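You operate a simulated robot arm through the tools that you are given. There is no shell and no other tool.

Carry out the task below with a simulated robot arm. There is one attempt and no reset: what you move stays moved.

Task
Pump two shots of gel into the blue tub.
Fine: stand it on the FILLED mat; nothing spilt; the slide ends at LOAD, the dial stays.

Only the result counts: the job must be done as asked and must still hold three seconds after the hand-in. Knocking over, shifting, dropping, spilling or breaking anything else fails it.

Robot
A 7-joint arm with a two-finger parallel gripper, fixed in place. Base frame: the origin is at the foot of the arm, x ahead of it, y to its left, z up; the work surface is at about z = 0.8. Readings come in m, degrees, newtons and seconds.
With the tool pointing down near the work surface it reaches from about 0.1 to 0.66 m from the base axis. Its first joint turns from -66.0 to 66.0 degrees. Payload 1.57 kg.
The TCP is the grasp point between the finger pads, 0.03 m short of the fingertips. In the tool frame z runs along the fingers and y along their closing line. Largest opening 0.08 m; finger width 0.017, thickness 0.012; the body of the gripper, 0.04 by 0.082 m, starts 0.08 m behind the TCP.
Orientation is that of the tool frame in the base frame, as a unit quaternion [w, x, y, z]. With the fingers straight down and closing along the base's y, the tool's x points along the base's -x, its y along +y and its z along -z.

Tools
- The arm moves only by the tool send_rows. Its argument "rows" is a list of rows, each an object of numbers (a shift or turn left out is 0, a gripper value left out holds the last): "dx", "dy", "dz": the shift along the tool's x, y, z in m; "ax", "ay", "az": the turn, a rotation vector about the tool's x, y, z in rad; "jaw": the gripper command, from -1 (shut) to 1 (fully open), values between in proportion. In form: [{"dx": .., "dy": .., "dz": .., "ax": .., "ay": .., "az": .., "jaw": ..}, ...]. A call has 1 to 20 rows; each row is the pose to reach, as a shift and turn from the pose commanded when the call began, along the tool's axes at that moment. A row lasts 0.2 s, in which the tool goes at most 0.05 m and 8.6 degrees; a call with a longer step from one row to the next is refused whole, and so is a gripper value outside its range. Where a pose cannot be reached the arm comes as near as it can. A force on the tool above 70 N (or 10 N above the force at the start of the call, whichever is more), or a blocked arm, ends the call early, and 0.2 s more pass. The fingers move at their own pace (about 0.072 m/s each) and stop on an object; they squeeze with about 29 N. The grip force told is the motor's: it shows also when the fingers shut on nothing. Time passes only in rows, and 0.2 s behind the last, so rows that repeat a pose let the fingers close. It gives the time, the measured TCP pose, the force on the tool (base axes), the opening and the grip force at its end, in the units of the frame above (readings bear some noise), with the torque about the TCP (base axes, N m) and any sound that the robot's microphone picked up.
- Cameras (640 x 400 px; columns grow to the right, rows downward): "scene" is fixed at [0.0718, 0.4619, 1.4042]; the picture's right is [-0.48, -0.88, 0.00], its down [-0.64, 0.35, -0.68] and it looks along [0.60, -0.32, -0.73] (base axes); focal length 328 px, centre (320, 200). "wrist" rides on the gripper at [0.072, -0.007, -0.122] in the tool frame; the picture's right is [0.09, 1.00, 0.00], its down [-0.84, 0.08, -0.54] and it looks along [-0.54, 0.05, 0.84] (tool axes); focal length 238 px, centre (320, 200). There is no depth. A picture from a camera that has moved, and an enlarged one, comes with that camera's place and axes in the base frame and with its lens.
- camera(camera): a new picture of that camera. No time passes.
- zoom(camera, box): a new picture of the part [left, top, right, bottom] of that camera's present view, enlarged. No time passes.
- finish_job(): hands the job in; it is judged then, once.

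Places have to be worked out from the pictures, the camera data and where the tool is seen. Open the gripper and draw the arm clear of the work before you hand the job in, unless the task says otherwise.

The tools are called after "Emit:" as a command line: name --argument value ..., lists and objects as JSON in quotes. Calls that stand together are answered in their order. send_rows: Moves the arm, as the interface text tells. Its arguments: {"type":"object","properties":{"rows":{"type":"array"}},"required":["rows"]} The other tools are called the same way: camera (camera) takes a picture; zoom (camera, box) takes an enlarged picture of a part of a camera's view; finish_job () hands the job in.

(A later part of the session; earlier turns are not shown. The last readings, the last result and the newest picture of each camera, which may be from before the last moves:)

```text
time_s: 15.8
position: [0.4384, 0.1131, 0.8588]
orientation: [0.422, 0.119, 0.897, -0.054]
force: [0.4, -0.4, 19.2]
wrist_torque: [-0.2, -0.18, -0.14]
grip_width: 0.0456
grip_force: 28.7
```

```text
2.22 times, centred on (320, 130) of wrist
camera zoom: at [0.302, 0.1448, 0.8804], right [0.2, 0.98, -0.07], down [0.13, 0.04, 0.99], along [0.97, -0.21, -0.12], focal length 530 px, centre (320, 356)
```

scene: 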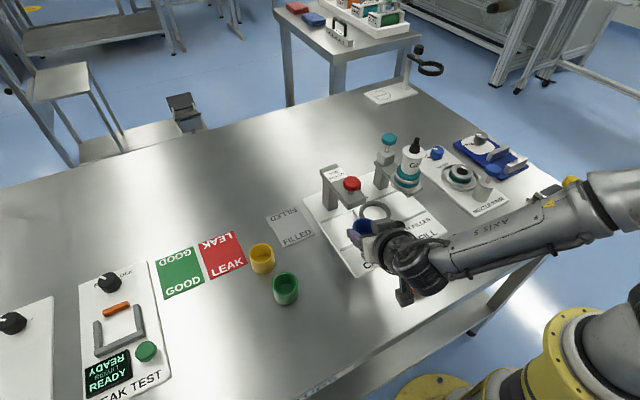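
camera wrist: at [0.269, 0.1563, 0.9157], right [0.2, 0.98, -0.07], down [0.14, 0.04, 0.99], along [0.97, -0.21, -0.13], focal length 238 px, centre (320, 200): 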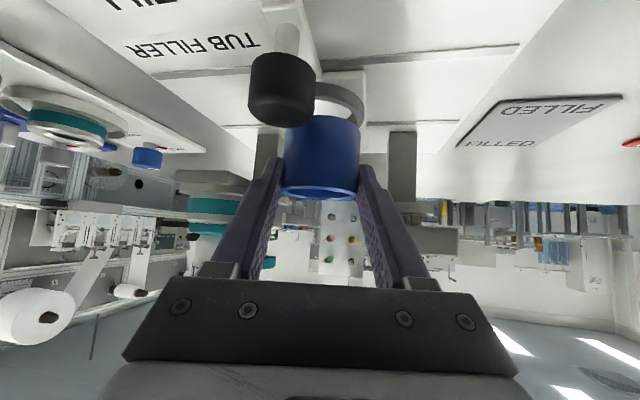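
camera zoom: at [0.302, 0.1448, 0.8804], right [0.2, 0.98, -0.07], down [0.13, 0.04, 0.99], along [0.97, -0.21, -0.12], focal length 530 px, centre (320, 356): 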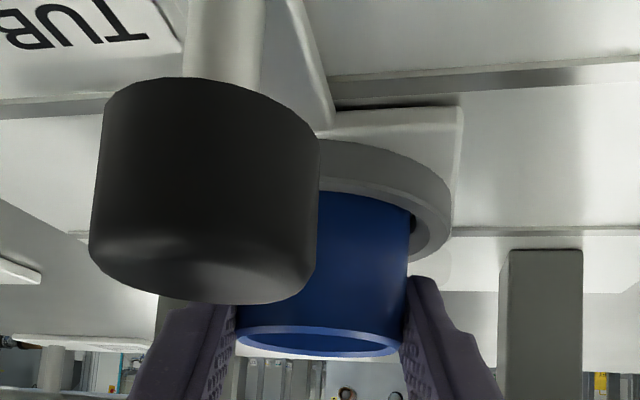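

The contact height (~0.8165) matches the slide plate's surface, i.e. the tub is on the seat floor inside the ring. I relieve the push by 3 mm and open the fingers slightly.

Emit:
send_rows --rows '[{"dx": -0.0023, "dz": -0.0019}, {"dx": -0.0023, "dz": -0.0019}]'

Emit:
zoom --camera "wrist" --box '[220, 40, 420, 220]'

Emit:
zoom --camera "scene" --box '[360, 185, 400, 235]'

```text
time_s: 16.4
position: [0.4373, 0.1143, 0.8584]
orientation: [0.419, 0.118, 0.898, -0.055]
force: [3.9, 2.2, 10.7]
wrist_torque: [0.0, -0.38, 0.03]
grip_width: 0.0455
grip_force: 29.4
```

```text
2.22 times, centred on (320, 130) of wrist
camera zoom: at [0.3005, 0.1443, 0.8813], right [0.2, 0.98, -0.07], down [0.14, 0.04, 0.99], along [0.97, -0.21, -0.13], focal length 530 px, centre (320, 356)
```

zoom: 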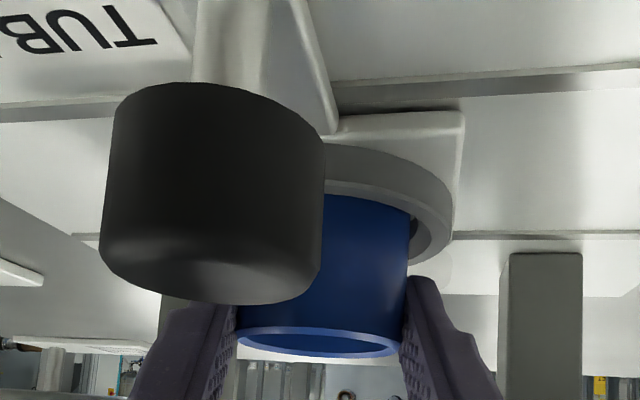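

```text
8.00 times, centred on (380, 210) of scene
camera zoom: at [0.0717, 0.4619, 1.4042], right [-0.48, -0.88, 0.0], down [-0.64, 0.35, -0.68], along [0.6, -0.32, -0.73], focal length 2627 px, centre (-160, 120)
```

zoom: 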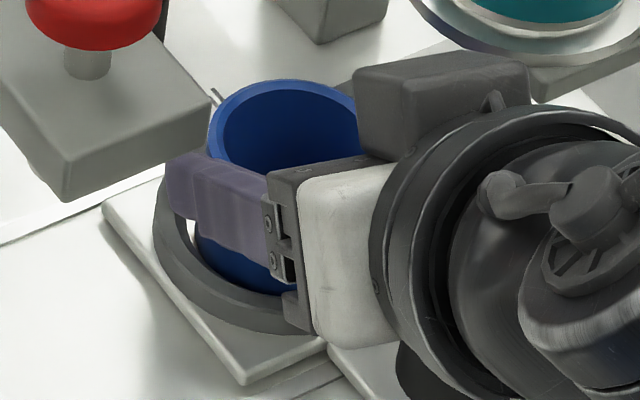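

Contact torque places the reaction near the tub's centre, consistent with flat seating. I raise another 1.5 mm to unload, then open to 0.06 m.

Emit:
send_rows --rows '[{"dx": -0.0011, "dz": -0.001}, {"dx": -0.0011, "dz": -0.001}, {"dx": -0.0011, "dz": -0.001, "jaw": 0.25}, {"dx": -0.0011, "dz": -0.001, "jaw": 0.4}, {"dx": -0.0011, "dz": -0.001, "jaw": 0.5}, {"dx": -0.0011, "dz": -0.001, "jaw": 0.5}]'

Emit:
zoom --camera "wrist" --box '[220, 40, 420, 220]'

Emit:
zoom --camera "scene" --box '[360, 185, 400, 235]'

```text
time_s: 17.8
position: [0.4356, 0.113, 0.8599]
orientation: [0.42, 0.118, 0.898, -0.056]
force: [-0.2, -0.6, -0.3]
wrist_torque: [0.0, -0.02, -0.03]
grip_width: 0.0601
grip_force: 0.2
```

```text
2.22 times, centred on (320, 130) of wrist
camera zoom: at [0.3005, 0.1444, 0.8828], right [0.2, 0.98, -0.07], down [0.14, 0.04, 0.99], along [0.97, -0.21, -0.13], focal length 530 px, centre (320, 356)
```

zoom: 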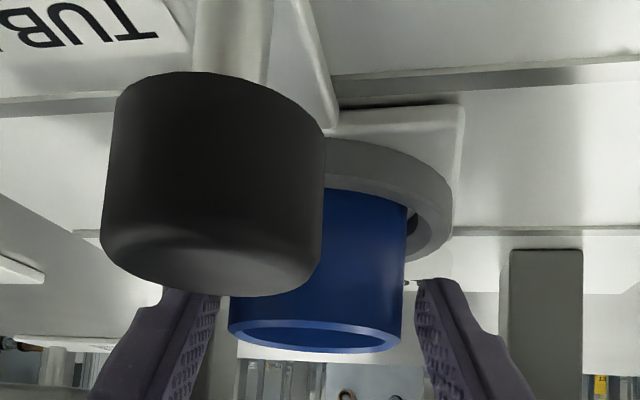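

```text
8.00 times, centred on (380, 210) of scene
camera zoom: at [0.0718, 0.4619, 1.4042], right [-0.48, -0.88, 0.0], down [-0.64, 0.35, -0.68], along [0.6, -0.32, -0.73], focal length 2627 px, centre (-160, 120)
```

zoom: 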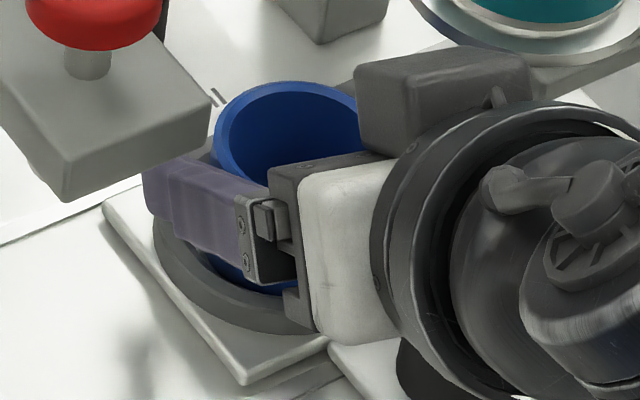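

The tub is free. I back off along the tool axis to view the seated tub.

Emit:
send_rows --rows '[{"dz": -0.025}, {"dz": -0.05}, {"dz": -0.085}, {"dz": -0.12}, {"dz": -0.12}]'

Emit:
camera --camera "wrist"

Emit:
zoom --camera "scene" --box '[310, 140, 470, 290]'

```text
time_s: 19.0
position: [0.3472, 0.1376, 0.9361]
orientation: [0.419, 0.119, 0.899, -0.055]
force: [0.1, 0.7, -0.2]
wrist_torque: [0.0, 0.05, 0.0]
grip_width: 0.0601
grip_force: 0.1
```

```text
taken
camera wrist: at [0.2117, 0.1688, 0.9592], right [0.2, 0.98, -0.07], down [0.14, 0.04, 0.99], along [0.97, -0.21, -0.13], focal length 238 px, centre (320, 200)
```

wrist: 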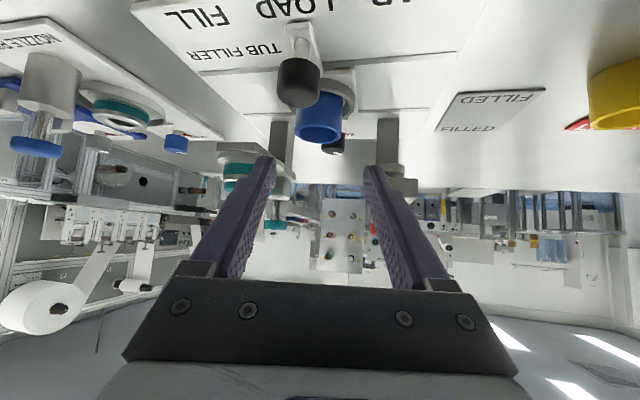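

```text
2.67 times, centred on (390, 215) of scene
camera zoom: at [0.0718, 0.4619, 1.4042], right [-0.48, -0.88, 0.0], down [-0.64, 0.35, -0.68], along [0.6, -0.32, -0.73], focal length 876 px, centre (133, 160)
```

zoom: 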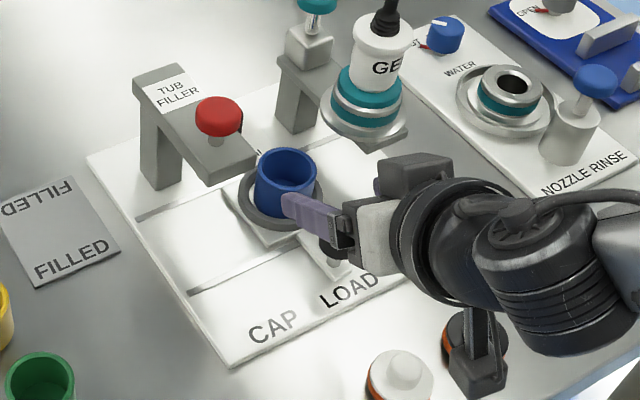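

Emit:
zoom --camera "scene" --box '[350, 180, 400, 230]'

Emit:
zoom --camera "wrist" --box '[270, 30, 380, 160]'

```text
8.00 times, centred on (375, 205) of scene
camera zoom: at [0.0718, 0.4619, 1.4042], right [-0.48, -0.88, 0.0], down [-0.64, 0.35, -0.68], along [0.6, -0.32, -0.73], focal length 2627 px, centre (-120, 160)
```

zoom: 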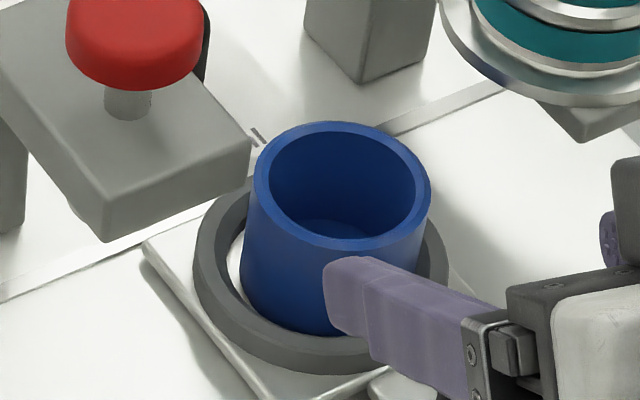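

```text
3.08 times, centred on (325, 95) of wrist
camera zoom: at [0.2117, 0.1688, 0.9592], right [0.2, 0.98, -0.07], down [0.14, 0.04, 0.99], along [0.97, -0.21, -0.13], focal length 733 px, centre (305, 523)
```

zoom: 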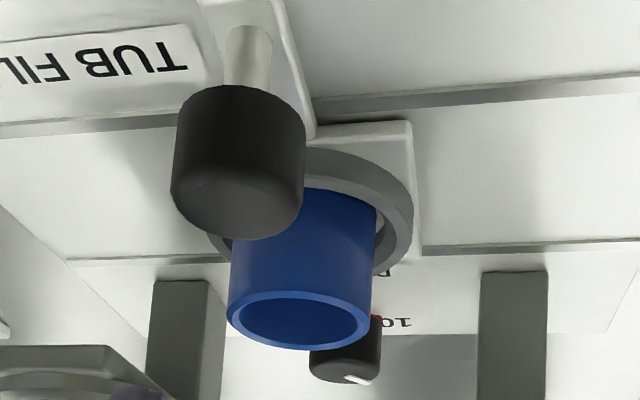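

The tub stands upright in the ring (slightly to its −y side, within the clearance). Next I bring the tool to vertical and move it up in front of the slide knob.

Emit:
send_rows --rows '[{"dx": -0.0063, "dy": -0.0029, "dz": -0.0067, "ay": 0.1247, "jaw": 0.5}, {"dx": -0.0126, "dy": -0.0058, "dz": -0.0133, "ay": 0.2494}, {"dx": -0.0189, "dy": -0.0087, "dz": -0.02, "ay": 0.374}, {"dx": -0.0253, "dy": -0.0115, "dz": -0.0266, "ay": 0.4987}, {"dx": -0.0316, "dy": -0.0144, "dz": -0.0333, "ay": 0.6233}, {"dx": -0.0379, "dy": -0.0173, "dz": -0.04, "ay": 0.748}, {"dx": -0.0442, "dy": -0.0202, "dz": -0.0466, "ay": 0.8727}, {"dx": -0.0442, "dy": -0.0202, "dz": -0.0466, "ay": 0.8727}]'

Emit:
camera --camera "wrist"

Emit:
camera --camera "scene"

```text
time_s: 20.8
position: [0.3348, 0.1202, 1.0002]
orientation: [-0.002, 0.13, 0.991, 0.0]
force: [0.1, -0.2, 0.0]
wrist_torque: [0.01, 0.0, -0.01]
grip_width: 0.0601
grip_force: 0.0
```

```text
taken
camera wrist: at [0.2652, 0.1329, 1.1228], right [0.17, 0.99, 0.0], down [0.83, -0.14, 0.54], along [0.53, -0.09, -0.84], focal length 238 px, centre (320, 200)
```

wrist: 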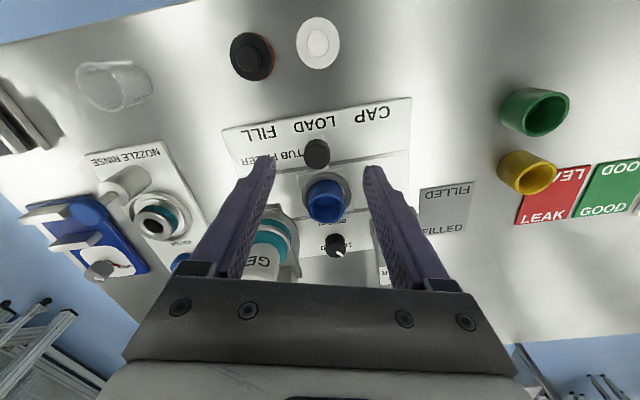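

```text
taken
```

scene: 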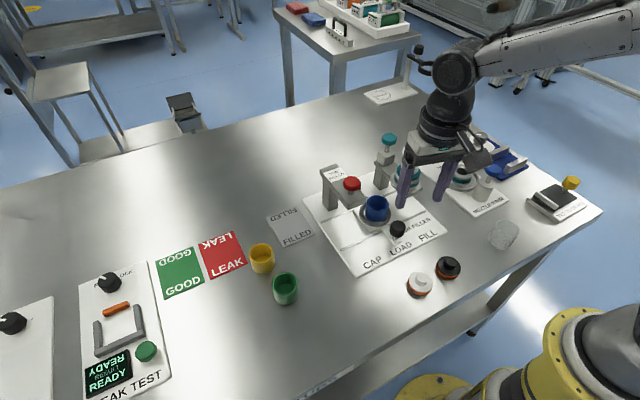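

From above I check the tub in the ring and the knob's position.

Emit:
zoom --camera "wrist" --box '[270, 110, 380, 260]'

Emit:
zoom --camera "scene" --box '[345, 180, 425, 250]'

```text
2.67 times, centred on (325, 185) of wrist
camera zoom: at [0.2652, 0.1329, 1.1228], right [0.17, 0.99, 0.0], down [0.83, -0.14, 0.54], along [0.53, -0.09, -0.84], focal length 636 px, centre (307, 240)
```

zoom: 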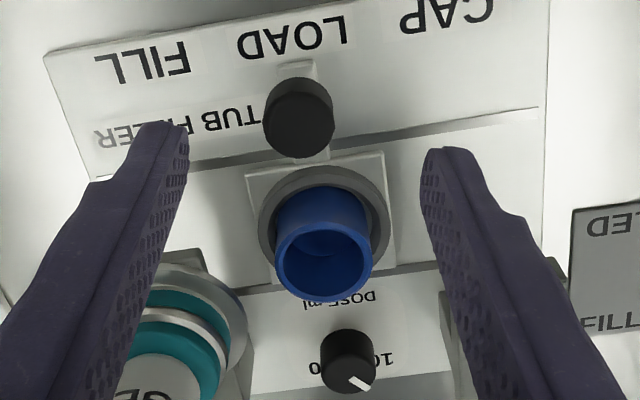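

```text
5.71 times, centred on (385, 215) of scene
camera zoom: at [0.0718, 0.4619, 1.4042], right [-0.48, -0.88, 0.0], down [-0.64, 0.35, -0.68], along [0.6, -0.32, -0.73], focal length 1876 px, centre (-51, 114)
```

zoom: 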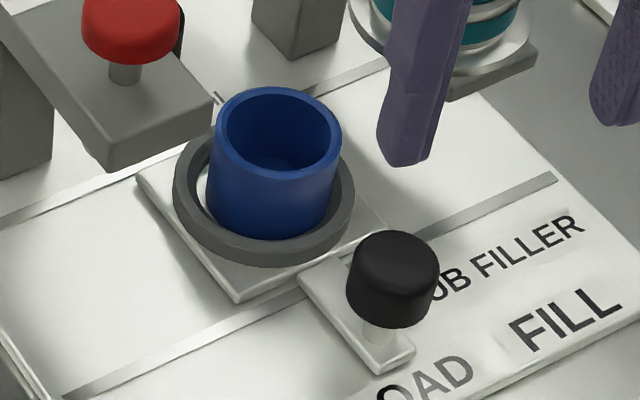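

Tub rim triangulates to (0.448, 0.110, 0.857), concentric with the ring and upright; the knob is at (0.373, 0.110). I go above the knob with the tool vertical and un-yawed.

Emit:
send_rows --rows '[{"dx": -0.0132, "dy": 0.0002, "dz": 0.0233, "az": -0.0873, "jaw": 0.5}, {"dx": -0.0265, "dy": 0.0004, "dz": 0.0467, "az": -0.1745}, {"dx": -0.0397, "dy": 0.0006, "dz": 0.07, "az": -0.2618}, {"dx": -0.0397, "dy": 0.0006, "dz": 0.07, "az": -0.2618}]'

Emit:
camera --camera "wrist"

Emit:
zoom --camera "scene" --box '[330, 140, 490, 270]'

```text
time_s: 21.8
position: [0.3748, 0.1089, 0.9303]
orientation: [0.0, 0.0, 1.0, 0.001]
force: [1.0, -0.5, 0.3]
wrist_torque: [0.04, 0.0, 0.0]
grip_width: 0.0598
grip_force: 0.0
```

```text
taken
camera wrist: at [0.3032, 0.1043, 1.0523], right [-0.09, 1.0, 0.0], down [0.84, 0.08, 0.54], along [0.54, 0.05, -0.84], focal length 238 px, centre (320, 200)
```

wrist: 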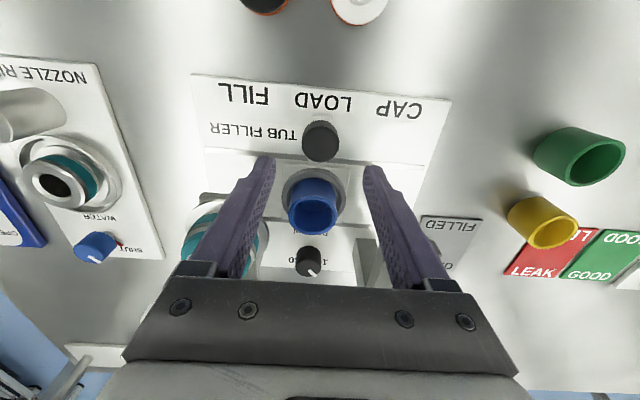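

```text
3.08 times, centred on (410, 205) of scene
camera zoom: at [0.0718, 0.4619, 1.4042], right [-0.48, -0.88, 0.0], down [-0.64, 0.35, -0.68], along [0.6, -0.32, -0.73], focal length 1010 px, centre (43, 185)
```

zoom: 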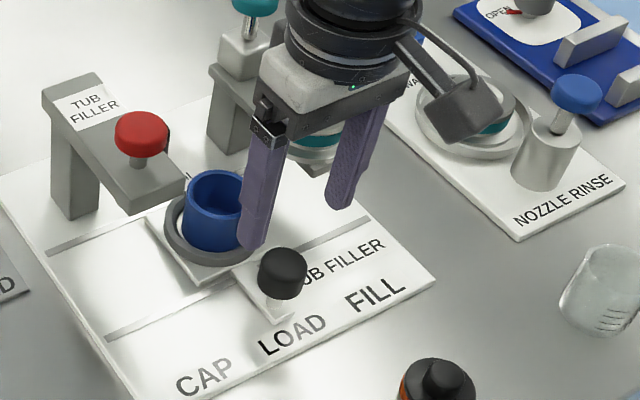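

The knob is centred between the fingers in y and about 3 mm nearer the base than the TCP. I descend so the fingers straddle the knob, then close on it.

Emit:
send_rows --rows '[{"dx": 0.001, "dz": 0.022}, {"dx": 0.002, "dz": 0.044}, {"dx": 0.003, "dz": 0.064}, {"dx": 0.003, "dz": 0.064}]'

Emit:
zoom --camera "scene" --box '[330, 150, 470, 270]'

Emit:
camera --camera "wrist"

```text
time_s: 22.8
position: [0.3706, 0.1103, 0.8667]
orientation: [0.0, 0.0, 1.0, 0.001]
force: [0.2, -0.2, 0.9]
wrist_torque: [-0.03, -0.04, -0.01]
grip_width: 0.06
grip_force: 0.1
```

```text
3.33 times, centred on (400, 210) of scene
camera zoom: at [0.0718, 0.4619, 1.4042], right [-0.48, -0.88, 0.0], down [-0.64, 0.35, -0.68], along [0.6, -0.32, -0.73], focal length 1094 px, centre (53, 167)
```

zoom: 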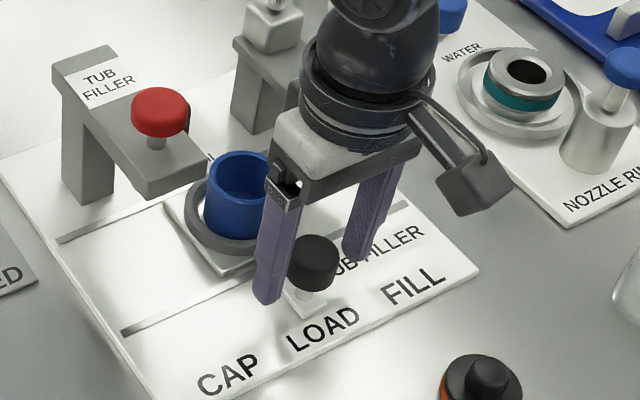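

```text
taken
camera wrist: at [0.2999, 0.1045, 0.9888], right [-0.09, 1.0, 0.0], down [0.84, 0.08, 0.54], along [0.54, 0.05, -0.84], focal length 238 px, centre (320, 200)
```

wrist: 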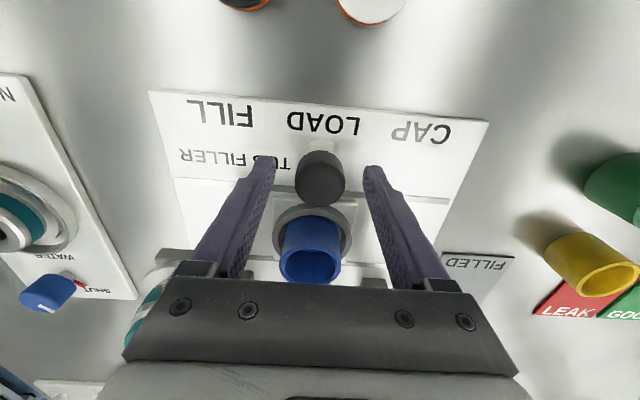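

The fingers straddle the knob without contact. I close on it.

Emit:
send_rows --rows '[{"jaw": 0.1}, {"jaw": -0.1}, {"jaw": -1}, {"jaw": -1}]'

```text
time_s: 23.8
position: [0.3717, 0.1094, 0.867]
orientation: [0.0, 0.0, 1.0, 0.0]
force: [1.2, 0.1, -0.8]
wrist_torque: [0.02, -0.07, -0.04]
grip_width: 0.0315
grip_force: 40.1
```

The knob is held. I slide it toward FILL (−y) gently, 6 cm in small steps, watching the drag force.

Emit:
send_rows --rows '[{"dy": -0.01}, {"dy": -0.02}, {"dy": -0.03}, {"dy": -0.04}, {"dy": -0.05}, {"dy": -0.06}, {"dy": -0.06}]'

Emit:
zoom --camera "scene" --box '[330, 120, 490, 270]'

Emit:
camera --camera "wrist"

```text
time_s: 25.4
position: [0.3711, 0.0493, 0.8678]
orientation: [0.001, 0.0, 1.0, 0.0]
force: [0.8, -0.1, 9.0]
wrist_torque: [0.01, 0.41, 0.01]
grip_width: 0.0317
grip_force: 40.2
```

```text
2.67 times, centred on (410, 195) of scene
camera zoom: at [0.0717, 0.4619, 1.4042], right [-0.48, -0.88, 0.0], down [-0.64, 0.35, -0.68], along [0.6, -0.32, -0.73], focal length 876 px, centre (80, 213)
```

zoom: 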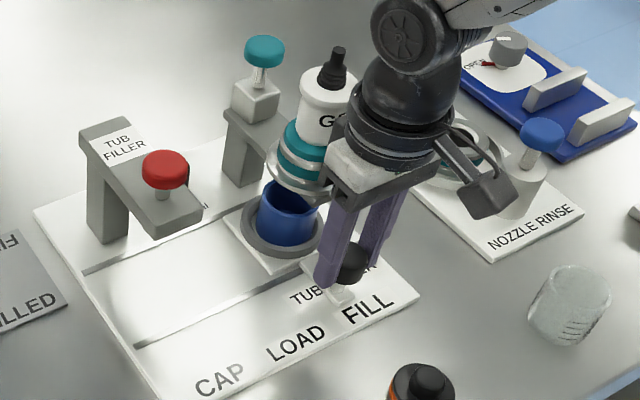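

```text
taken
camera wrist: at [0.2996, 0.0441, 0.9889], right [-0.09, 1.0, 0.0], down [0.84, 0.08, 0.54], along [0.54, 0.05, -0.84], focal length 238 px, centre (320, 200)
```

wrist: 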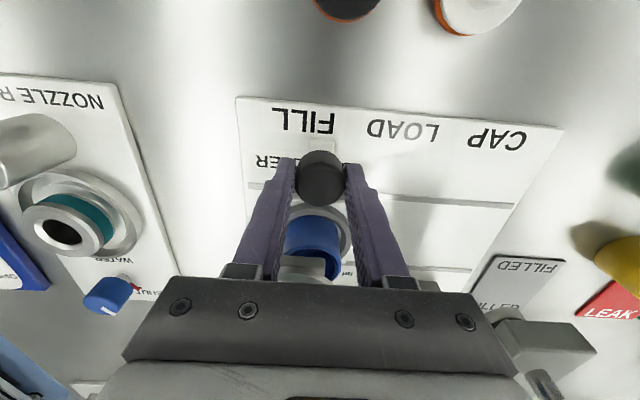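

The slide is near FILL, 6 cm travelled with little drag. I continue in 2 mm steps looking for the end stop.

Emit:
send_rows --rows '[{"dy": -0.002}, {"dy": -0.004}, {"dy": -0.006}, {"dy": -0.006}]'

Emit:
zoom --camera "scene" --box '[360, 140, 440, 250]'

Emit:
zoom --camera "wrist" --box '[220, 130, 400, 300]'

```text
time_s: 26.4
position: [0.3711, 0.0436, 0.8672]
orientation: [0.002, 0.001, 1.0, 0.0]
force: [-0.5, 1.2, 13.6]
wrist_torque: [0.06, -0.25, -0.01]
grip_width: 0.0318
grip_force: 40.7
```

```text
3.64 times, centred on (400, 195) of scene
camera zoom: at [0.0716, 0.4619, 1.4042], right [-0.48, -0.88, 0.0], down [-0.64, 0.35, -0.68], along [0.6, -0.32, -0.73], focal length 1194 px, centre (29, 218)
```

zoom: 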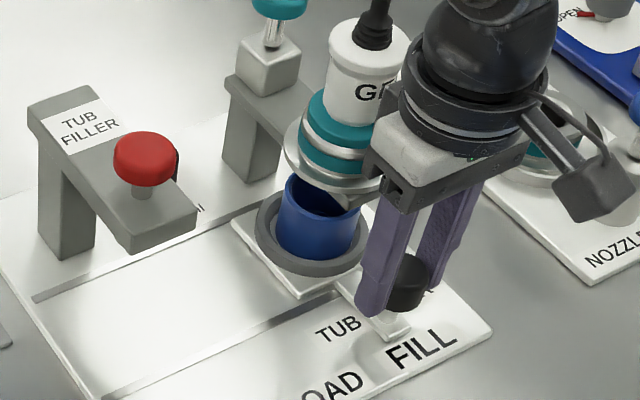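

```text
2.35 times, centred on (310, 215) of wrist
camera zoom: at [0.2996, 0.0383, 0.9889], right [-0.09, 1.0, 0.0], down [0.84, 0.08, 0.54], along [0.54, 0.05, -0.84], focal length 561 px, centre (344, 165)
```

zoom: 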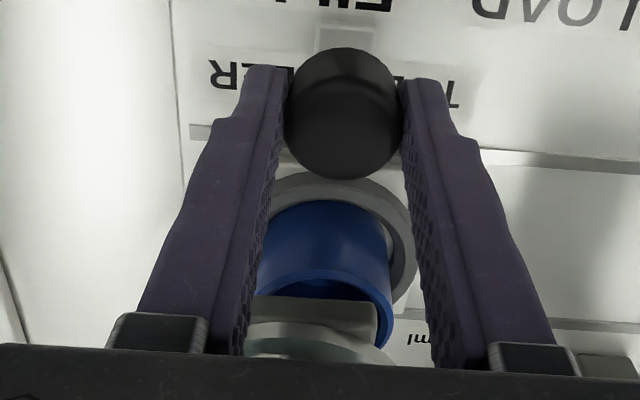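

Now at y≈0.044, matching the nozzle and plunger line. I probe another 3 mm to find out whether there is an end stop.

Emit:
send_rows --rows '[{"dy": -0.0015}, {"dy": -0.003}, {"dy": -0.003}]'

```text
time_s: 27.2
position: [0.3716, 0.042, 0.8676]
orientation: [0.001, 0.0, 1.0, 0.0]
force: [-1.8, 2.2, 17.0]
wrist_torque: [0.01, -0.36, 0.02]
grip_width: 0.0317
grip_force: 40.4
```

Fy rises only slightly (2.2 N) while an upward force of 17 N has built up in the grip, so I open the fingers to relax it and look at where the slide is.

Emit:
send_rows --rows '[{"jaw": -0.1}, {"jaw": 0.15}, {"jaw": 0.3}, {"jaw": 0.3}]'

Emit:
zoom --camera "scene" --box '[360, 140, 440, 250]'

Emit:
zoom --camera "wrist" --box '[220, 130, 400, 300]'

```text
time_s: 28.2
position: [0.3701, 0.0402, 0.8663]
orientation: [0.001, 0.0, 1.0, 0.0]
force: [0.5, 0.7, 0.4]
wrist_torque: [-0.01, -0.01, -0.03]
grip_width: 0.0518
grip_force: 0.0
```

```text
3.64 times, centred on (400, 195) of scene
camera zoom: at [0.0718, 0.4619, 1.4042], right [-0.48, -0.88, 0.0], down [-0.64, 0.35, -0.68], along [0.6, -0.32, -0.73], focal length 1194 px, centre (29, 218)
```

zoom: 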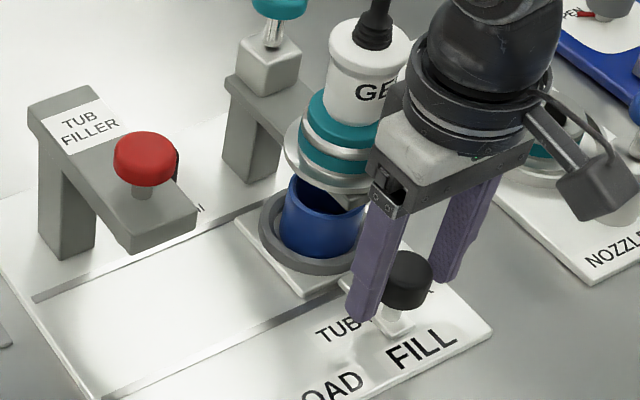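

```text
2.35 times, centred on (310, 215) of wrist
camera zoom: at [0.2996, 0.0353, 0.9884], right [-0.09, 1.0, 0.0], down [0.84, 0.08, 0.54], along [0.54, 0.05, -0.84], focal length 561 px, centre (344, 165)
```

zoom: 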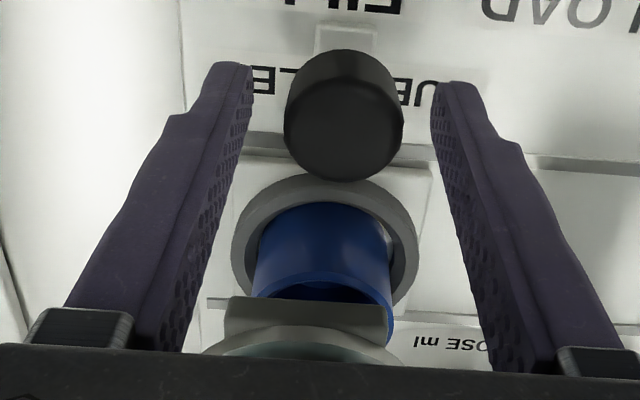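

Comparing with the printed labels (pitch ≈0.0755 m) and the fill plate's centre (y≈0.035), the slide still lacks about 5 mm to FILL. I narrow the jaw loosely around the knob and push it on in small steps until it meets a stop.

Emit:
send_rows --rows '[{"jaw": -0.05}, {"jaw": -0.05}, {"dy": -0.002}, {"dy": -0.004}, {"dy": -0.006}, {"dy": -0.007}, {"dy": -0.007}]'

Emit:
zoom --camera "wrist" --box '[220, 130, 400, 300]'

Emit:
zoom --camera "scene" --box '[360, 140, 440, 250]'

```text
time_s: 29.8
position: [0.3712, 0.0338, 0.8663]
orientation: [-0.001, 0.0, 1.0, 0.0]
force: [0.1, 0.0, 0.1]
wrist_torque: [0.0, 0.0, -0.03]
grip_width: 0.0379
grip_force: 0.0
```

```text
2.35 times, centred on (310, 215) of wrist
camera zoom: at [0.2999, 0.0281, 0.9883], right [-0.09, 1.0, 0.0], down [0.84, 0.08, 0.54], along [0.54, 0.05, -0.84], focal length 561 px, centre (344, 165)
```

zoom: 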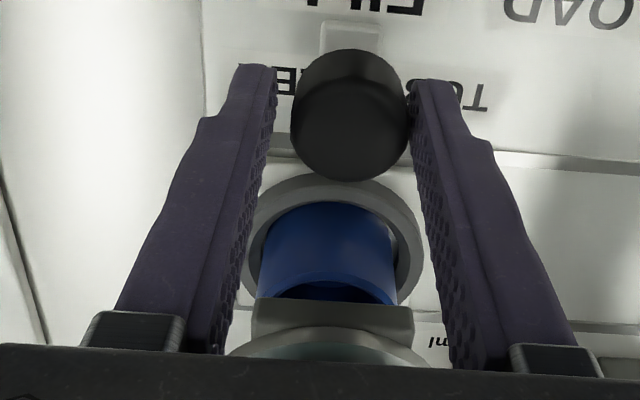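

```text
3.64 times, centred on (400, 195) of scene
camera zoom: at [0.0718, 0.4619, 1.4042], right [-0.48, -0.88, 0.0], down [-0.64, 0.35, -0.68], along [0.6, -0.32, -0.73], focal length 1194 px, centre (29, 218)
```

zoom: 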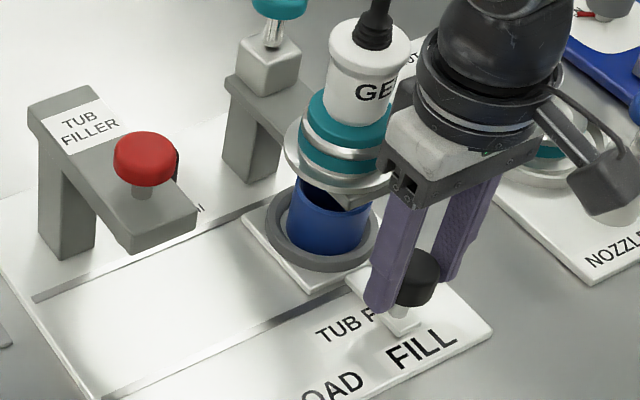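

It slid on with no resistance; the ring centre still appears about 2.5 mm short of the fill plate's centre line. I continue pushing in 1 mm steps to find the stop.

Emit:
send_rows --rows '[{"dy": -0.001}, {"dy": -0.002}, {"dy": -0.003}, {"dy": -0.003}]'

Emit:
zoom --camera "wrist" --box '[220, 130, 400, 300]'

```text
time_s: 30.8
position: [0.3705, 0.0311, 0.8662]
orientation: [0.0, 0.0, 1.0, 0.0]
force: [1.5, 2.3, -0.8]
wrist_torque: [0.03, 0.0, -0.01]
grip_width: 0.041
grip_force: 1.4
```

```text
2.35 times, centred on (310, 215) of wrist
camera zoom: at [0.2998, 0.0252, 0.9887], right [-0.09, 1.0, 0.0], down [0.84, 0.08, 0.54], along [0.54, 0.05, -0.84], focal length 561 px, centre (344, 165)
```

zoom: 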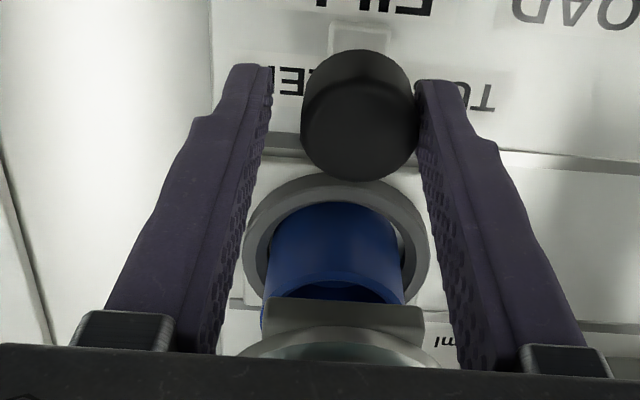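

The knob now resists (Fy 2.3 N, the finger is pushed back) and ring and fill plate are aligned: the slide is at its FILL end. I open, and rise straight up clear of the knob.

Emit:
send_rows --rows '[{"dy": 0.001, "jaw": 0.3}, {"dy": 0.002, "jaw": 0.5}, {"dy": 0.002, "dz": -0.04}, {"dy": 0.002, "dz": -0.085}, {"dy": 0.002, "dz": -0.13}, {"dy": 0.002, "dz": -0.175}, {"dy": 0.002, "dz": -0.22}, {"dy": 0.002, "dz": -0.22}]'

Emit:
camera --camera "wrist"

Emit:
camera --camera "scene"

```text
time_s: 32.6
position: [0.3703, 0.0328, 1.086]
orientation: [0.0, 0.0, 1.0, 0.0]
force: [0.2, -0.6, 0.7]
wrist_torque: [0.01, 0.01, 0.02]
grip_width: 0.0599
grip_force: 0.1
```

```text
taken
camera wrist: at [0.2986, 0.0277, 1.2082], right [-0.09, 1.0, 0.0], down [0.84, 0.08, 0.54], along [0.54, 0.05, -0.84], focal length 238 px, centre (320, 200)
```

wrist: 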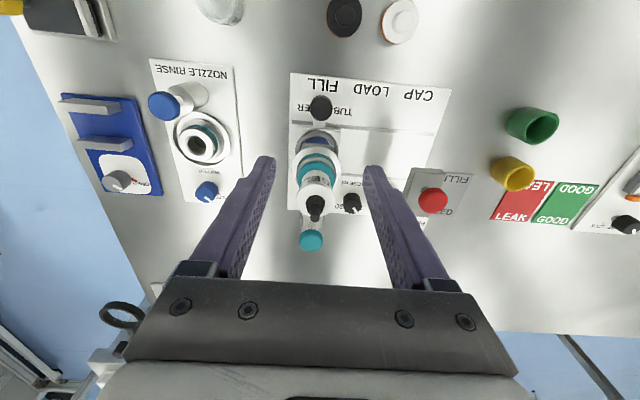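

```text
taken
```

scene: 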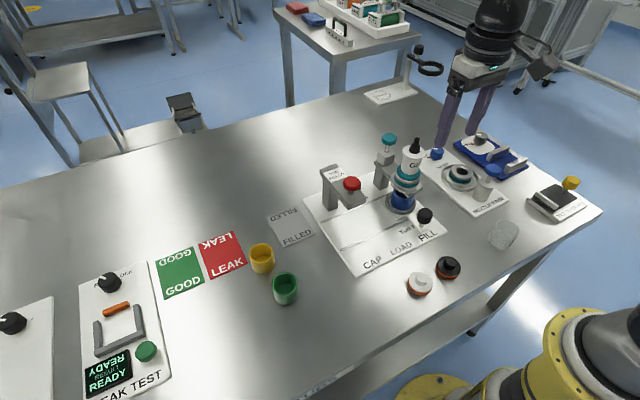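

Emit:
zoom --camera "wrist" --box '[260, 130, 380, 270]'

Emit:
zoom --camera "scene" --box '[360, 120, 450, 240]'

```text
2.86 times, centred on (320, 200) of wrist
camera zoom: at [0.2986, 0.0277, 1.2082], right [-0.09, 1.0, 0.0], down [0.84, 0.08, 0.54], along [0.54, 0.05, -0.84], focal length 681 px, centre (320, 200)
```

zoom: 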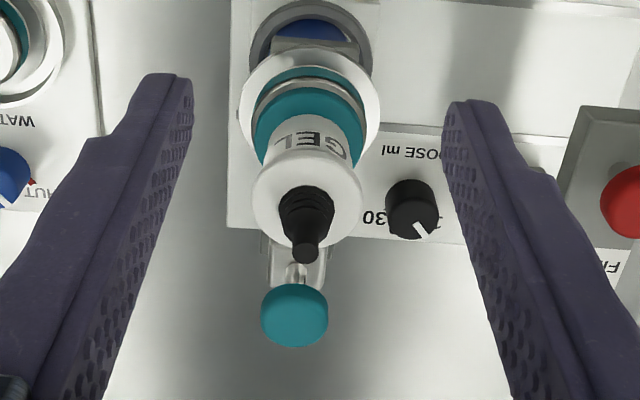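

```text
3.33 times, centred on (405, 180) of scene
camera zoom: at [0.0718, 0.4619, 1.4042], right [-0.48, -0.88, 0.0], down [-0.64, 0.35, -0.68], along [0.6, -0.32, -0.73], focal length 1094 px, centre (37, 267)
```

zoom: 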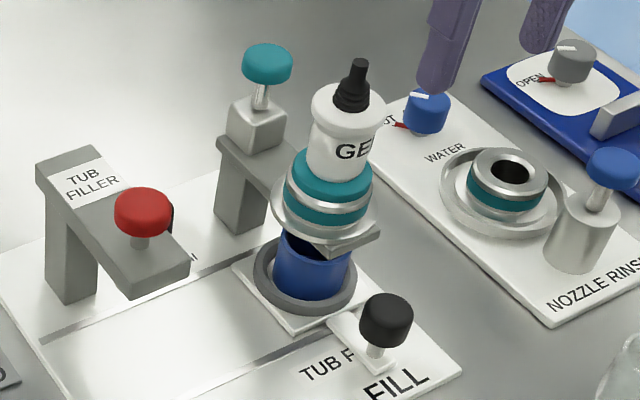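

The teal plunger's top is at about (0.5315, 0.035, 0.96) and the bottle tip reaches 1.01 m. I shut the gripper and move over the plunger at the present height.

Emit:
send_rows --rows '[{"jaw": -1}, {"dx": -0.04, "dy": 0.0005, "jaw": -1}, {"dx": -0.08, "dy": 0.001}, {"dx": -0.12, "dy": 0.0016}, {"dx": -0.1612, "dy": 0.0022}, {"dx": -0.1612, "dy": 0.0022}]'

Emit:
camera --camera "wrist"

Emit:
zoom --camera "scene" --box '[340, 60, 470, 240]'

```text
time_s: 34.0
position: [0.5321, 0.0337, 1.0862]
orientation: [0.0, 0.0, 1.0, 0.0]
force: [0.0, -0.6, 0.2]
wrist_torque: [-0.01, -0.02, 0.04]
grip_width: 0.0001
grip_force: 21.1
```

```text
taken
camera wrist: at [0.4606, 0.0284, 1.2086], right [-0.09, 1.0, 0.0], down [0.84, 0.08, 0.54], along [0.54, 0.05, -0.84], focal length 238 px, centre (320, 200)
```

wrist: 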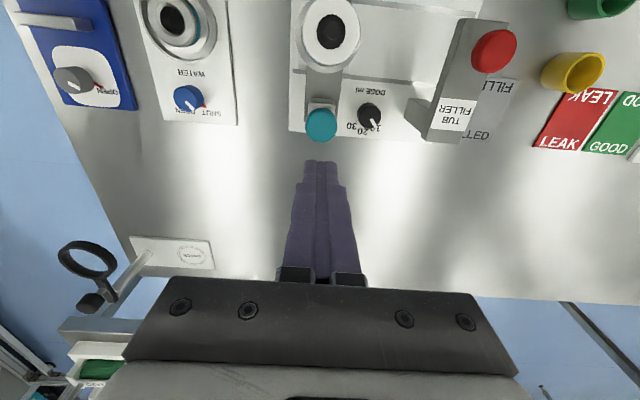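

```text
2.22 times, centred on (405, 150) of scene
camera zoom: at [0.0718, 0.4619, 1.4042], right [-0.48, -0.88, 0.0], down [-0.64, 0.35, -0.68], along [0.6, -0.32, -0.73], focal length 730 px, centre (131, 311)
```

zoom: 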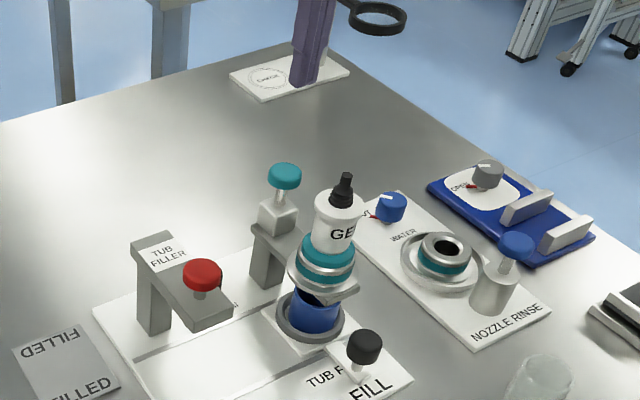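

The plunger is centred in y and about 4.5 mm nearer the base than the tool tip. I correct that and descend to ~1 cm above it.

Emit:
send_rows --rows '[{"dx": 0.0045, "dz": 0.03}, {"dx": 0.0045, "dz": 0.06}, {"dx": 0.0045, "dz": 0.078}, {"dx": 0.0045, "dz": 0.078}]'

Emit:
zoom --camera "wrist" --box '[240, 60, 400, 260]'

Emit:
zoom --camera "scene" --box '[340, 60, 470, 240]'

```text
time_s: 35.0
position: [0.5273, 0.0339, 1.0085]
orientation: [0.001, -0.001, 1.0, -0.001]
force: [-0.2, -0.4, 0.4]
wrist_torque: [0.02, 0.02, -0.02]
grip_width: 0.0
grip_force: 20.8
```

```text
2.00 times, centred on (320, 160) of wrist
camera zoom: at [0.4562, 0.0293, 1.1299], right [-0.09, 1.0, 0.0], down [0.84, 0.08, 0.54], along [0.54, 0.05, -0.84], focal length 477 px, centre (320, 280)
```

zoom: 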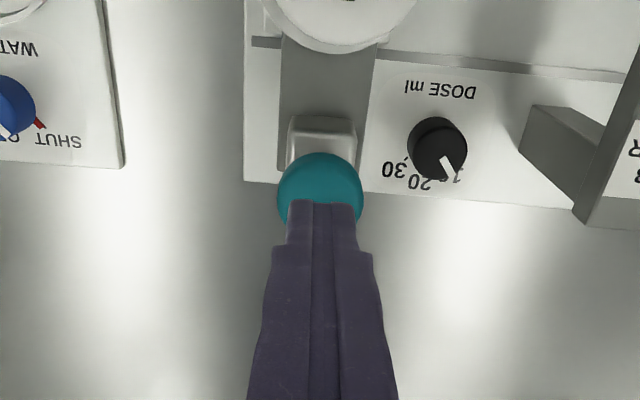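

```text
2.22 times, centred on (405, 150) of scene
camera zoom: at [0.0718, 0.4619, 1.4042], right [-0.48, -0.88, 0.0], down [-0.64, 0.35, -0.68], along [0.6, -0.32, -0.73], focal length 730 px, centre (131, 311)
```

zoom: 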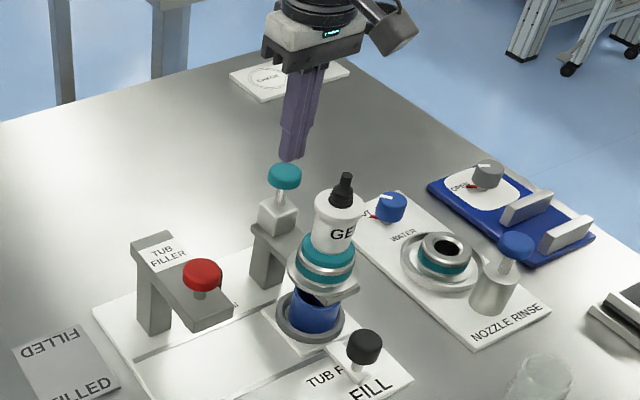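

The tip is 1.3 cm above the plunger and centred within 3 mm. I shift that last bit and lower in small steps to find first contact and the press force.

Emit:
send_rows --rows '[{"dx": 0.0025, "dz": 0.006}, {"dx": 0.0025, "dz": 0.012}, {"dx": 0.0025, "dz": 0.017}, {"dx": 0.0025, "dz": 0.017}]'

Emit:
zoom --camera "scene" --box '[350, 100, 440, 230]'

```text
time_s: 36.0
position: [0.5257, 0.0336, 0.9911]
orientation: [0.0, 0.001, 1.0, 0.001]
force: [0.1, 0.9, 0.3]
wrist_torque: [-0.01, -0.02, 0.02]
grip_width: 0.0
grip_force: 21.1
```

```text
3.08 times, centred on (395, 165) of scene
camera zoom: at [0.0718, 0.4619, 1.4042], right [-0.48, -0.88, 0.0], down [-0.64, 0.35, -0.68], along [0.6, -0.32, -0.73], focal length 1010 px, centre (89, 308)
```

zoom: 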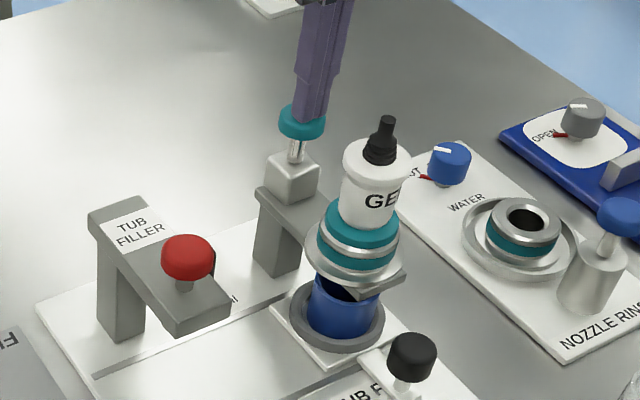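

The tip is just touching the plunger cap with no force yet. I press down up to 20 mm in steps; the force limit would end it at the bottom stop.

Emit:
send_rows --rows '[{"dz": 0.004}, {"dz": 0.008}, {"dz": 0.012}, {"dz": 0.016}, {"dz": 0.02}, {"dz": 0.02}]'

Emit:
zoom --camera "scene" --box '[350, 100, 440, 230]'

```text
time_s: 37.4
position: [0.5251, 0.0349, 0.9717]
orientation: [0.001, 0.0, 1.0, 0.0]
force: [1.9, -1.1, 3.2]
wrist_torque: [-0.07, -0.03, -0.03]
grip_width: 0.0
grip_force: 21.6
heard: click
```

```text
3.08 times, centred on (395, 165) of scene
camera zoom: at [0.0718, 0.4619, 1.4042], right [-0.48, -0.88, 0.0], down [-0.64, 0.35, -0.68], along [0.6, -0.32, -0.73], focal length 1010 px, centre (89, 308)
```

zoom: 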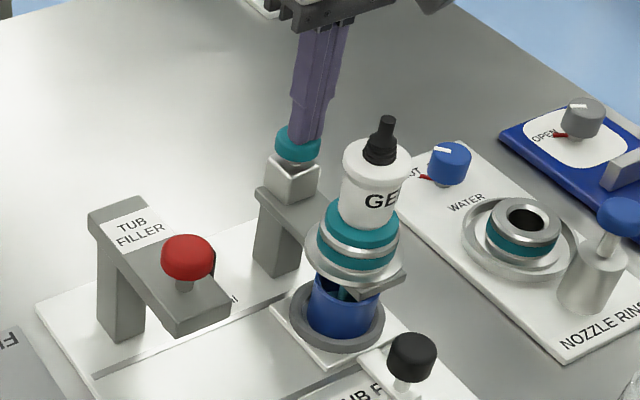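

A click was heard, the plunger is down and a teal stream is entering the tub. I hold for a moment to let the shot finish and look closely.

Emit:
send_rows --rows '[{"dz": 0.0}, {"dz": 0.0}, {"dz": 0.0}, {"dz": 0.0}, {"dz": 0.0}]'

Emit:
zoom --camera "scene" --box '[375, 175, 425, 225]'

```text
time_s: 38.6
position: [0.5242, 0.0348, 0.9714]
orientation: [0.0, 0.0, 1.0, 0.0]
force: [1.8, 0.1, 2.9]
wrist_torque: [0.0, -0.06, -0.04]
grip_width: 0.0
grip_force: 21.5
```

```text
8.00 times, centred on (400, 200) of scene
camera zoom: at [0.0718, 0.4619, 1.4042], right [-0.48, -0.88, 0.0], down [-0.64, 0.35, -0.68], along [0.6, -0.32, -0.73], focal length 2627 px, centre (-320, 200)
```

zoom: 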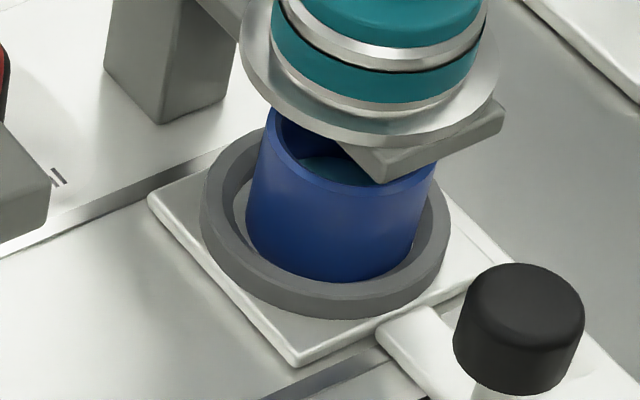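

The stream has ended and gel is visible in the tub: one shot. I raise the tip fully off so the plunger can return, and check that it does.

Emit:
send_rows --rows '[{"dz": -0.008}, {"dz": -0.016}, {"dz": -0.024}, {"dz": -0.03}, {"dz": -0.03}, {"dz": -0.03}]'

Emit:
zoom --camera "scene" --box '[350, 100, 440, 230]'

```text
time_s: 40.0
position: [0.5255, 0.0344, 1.0017]
orientation: [0.0, -0.001, 1.0, 0.0]
force: [-0.3, -0.2, 0.0]
wrist_torque: [0.0, 0.0, 0.02]
grip_width: 0.0
grip_force: 21.3
```

```text
3.08 times, centred on (395, 165) of scene
camera zoom: at [0.0718, 0.4619, 1.4042], right [-0.48, -0.88, 0.0], down [-0.64, 0.35, -0.68], along [0.6, -0.32, -0.73], focal length 1010 px, centre (89, 308)
```

zoom: 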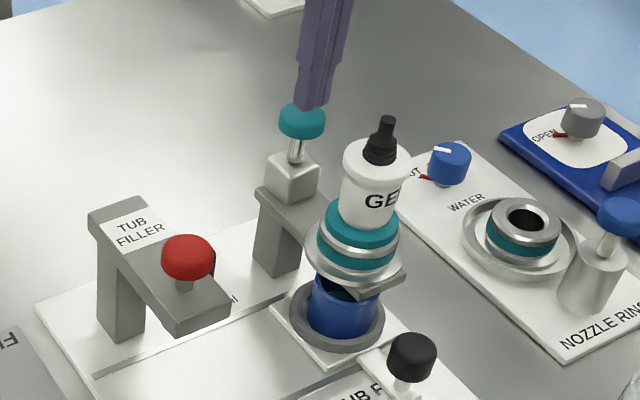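

The plunger has sprung back to full height. I give the second stroke to the same depth and hold.

Emit:
send_rows --rows '[{"dz": 0.006}, {"dz": 0.012}, {"dz": 0.016}, {"dz": 0.02}, {"dz": 0.024}, {"dz": 0.028}, {"dz": 0.03}, {"dz": 0.03}, {"dz": 0.03}, {"dz": 0.03}, {"dz": 0.03}, {"dz": 0.03}, {"dz": 0.03}]'

Emit:
zoom --camera "scene" --box '[350, 100, 440, 230]'

Emit:
zoom --camera "scene" --box '[375, 175, 425, 225]'

```text
time_s: 42.8
position: [0.5254, 0.0345, 0.9723]
orientation: [0.0, 0.0, 1.0, -0.001]
force: [2.0, 0.8, 2.1]
wrist_torque: [0.02, -0.01, -0.02]
grip_width: 0.0001
grip_force: 20.9
heard: click
```

```text
3.08 times, centred on (395, 165) of scene
camera zoom: at [0.0718, 0.4619, 1.4042], right [-0.48, -0.88, 0.0], down [-0.64, 0.35, -0.68], along [0.6, -0.32, -0.73], focal length 1010 px, centre (89, 308)
```

zoom: 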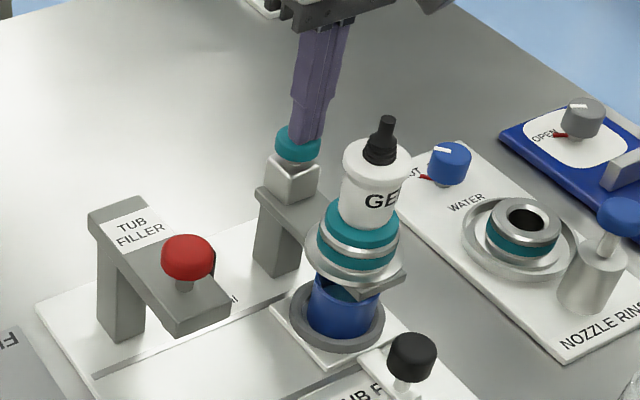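

```text
8.00 times, centred on (400, 200) of scene
camera zoom: at [0.0718, 0.4619, 1.4042], right [-0.48, -0.88, 0.0], down [-0.64, 0.35, -0.68], along [0.6, -0.32, -0.73], focal length 2627 px, centre (-320, 200)
```

zoom: 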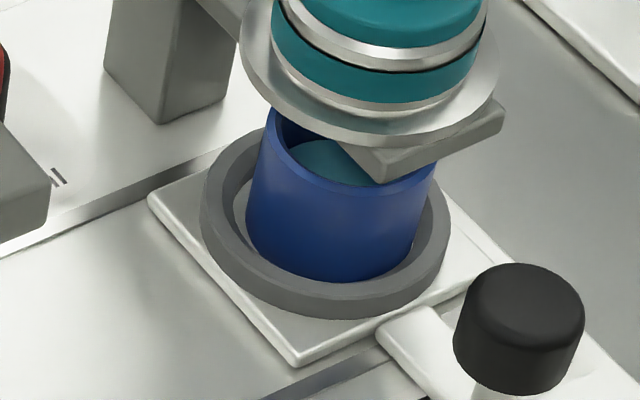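

Second click, and the gel level rose: two shots are in. I lift off the plunger to travel height and go back above the slide knob.

Emit:
send_rows --rows '[{"dz": -0.015}, {"dz": -0.035}, {"dz": -0.06}, {"dz": -0.09}, {"dz": -0.114}, {"dx": 0.04, "dz": -0.114}, {"dx": 0.08, "dz": -0.114}, {"dx": 0.12, "dz": -0.114}, {"dx": 0.154, "dz": -0.114}, {"dx": 0.154, "dz": -0.114, "jaw": 0.3}, {"dx": 0.154, "dz": -0.114, "jaw": 0.3}]'

Emit:
camera --camera "wrist"

Emit:
zoom --camera "scene" --box '[350, 100, 440, 230]'

```text
time_s: 45.2
position: [0.3724, 0.0335, 1.0847]
orientation: [0.0, 0.0, 1.0, 0.0]
force: [0.1, 0.5, -0.3]
wrist_torque: [0.0, -0.05, 0.06]
grip_width: 0.0519
grip_force: 0.1
```

```text
taken
camera wrist: at [0.3004, 0.0295, 1.2074], right [-0.09, 1.0, 0.0], down [0.84, 0.08, 0.54], along [0.54, 0.05, -0.84], focal length 238 px, centre (320, 200)
```

wrist: 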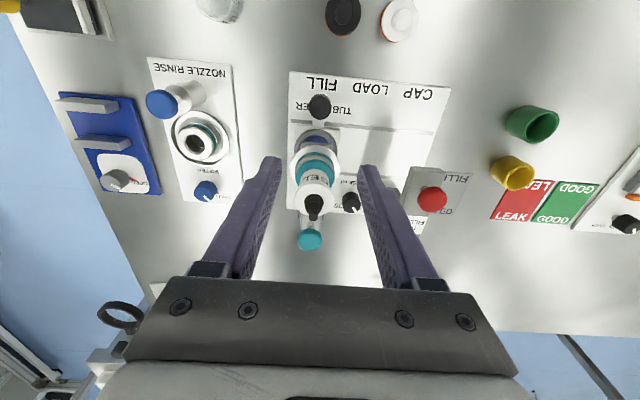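

```text
3.08 times, centred on (395, 165) of scene
camera zoom: at [0.0718, 0.4619, 1.4042], right [-0.48, -0.88, 0.0], down [-0.64, 0.35, -0.68], along [0.6, -0.32, -0.73], focal length 1010 px, centre (89, 308)
```

zoom: 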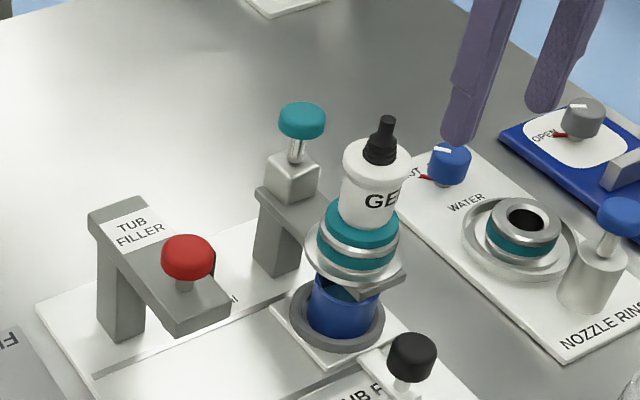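

The knob lies centred below the open fingers. I descend around it.

Emit:
send_rows --rows '[{"dx": 0.0015, "dz": 0.045}, {"dx": 0.0015, "dz": 0.09}, {"dx": 0.0015, "dz": 0.135}, {"dx": 0.0015, "dz": 0.17}, {"dx": 0.0015, "dz": 0.195}, {"dx": 0.0015, "dz": 0.2185}, {"dx": 0.0015, "dz": 0.2185}]'

Emit:
zoom --camera "wrist" --box '[220, 110, 420, 300]'

```text
time_s: 46.8
position: [0.3704, 0.0345, 0.8674]
orientation: [0.0, 0.0, 1.0, 0.0]
force: [0.1, -0.3, 0.3]
wrist_torque: [0.0, -0.03, 0.01]
grip_width: 0.0522
grip_force: 0.1
```

```text
2.11 times, centred on (320, 205) of wrist
camera zoom: at [0.2992, 0.0295, 0.9889], right [-0.09, 1.0, 0.0], down [0.84, 0.08, 0.54], along [0.54, 0.05, -0.84], focal length 502 px, centre (320, 190)
```

zoom: 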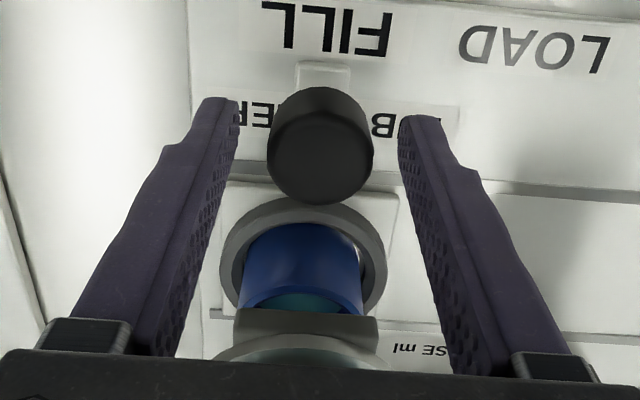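

Tub with gel is in place below the nozzle plate. I close lightly on the knob (just under its width) and check the grip.

Emit:
send_rows --rows '[{"jaw": 0.0}, {"jaw": -0.15}, {"jaw": -0.22}, {"jaw": -0.22}]'

```text
time_s: 47.8
position: [0.3703, 0.0347, 0.8674]
orientation: [0.0, 0.0, 1.0, 0.0]
force: [0.4, 1.8, -0.4]
wrist_torque: [0.02, -0.04, 0.0]
grip_width: 0.0322
grip_force: 0.4
```

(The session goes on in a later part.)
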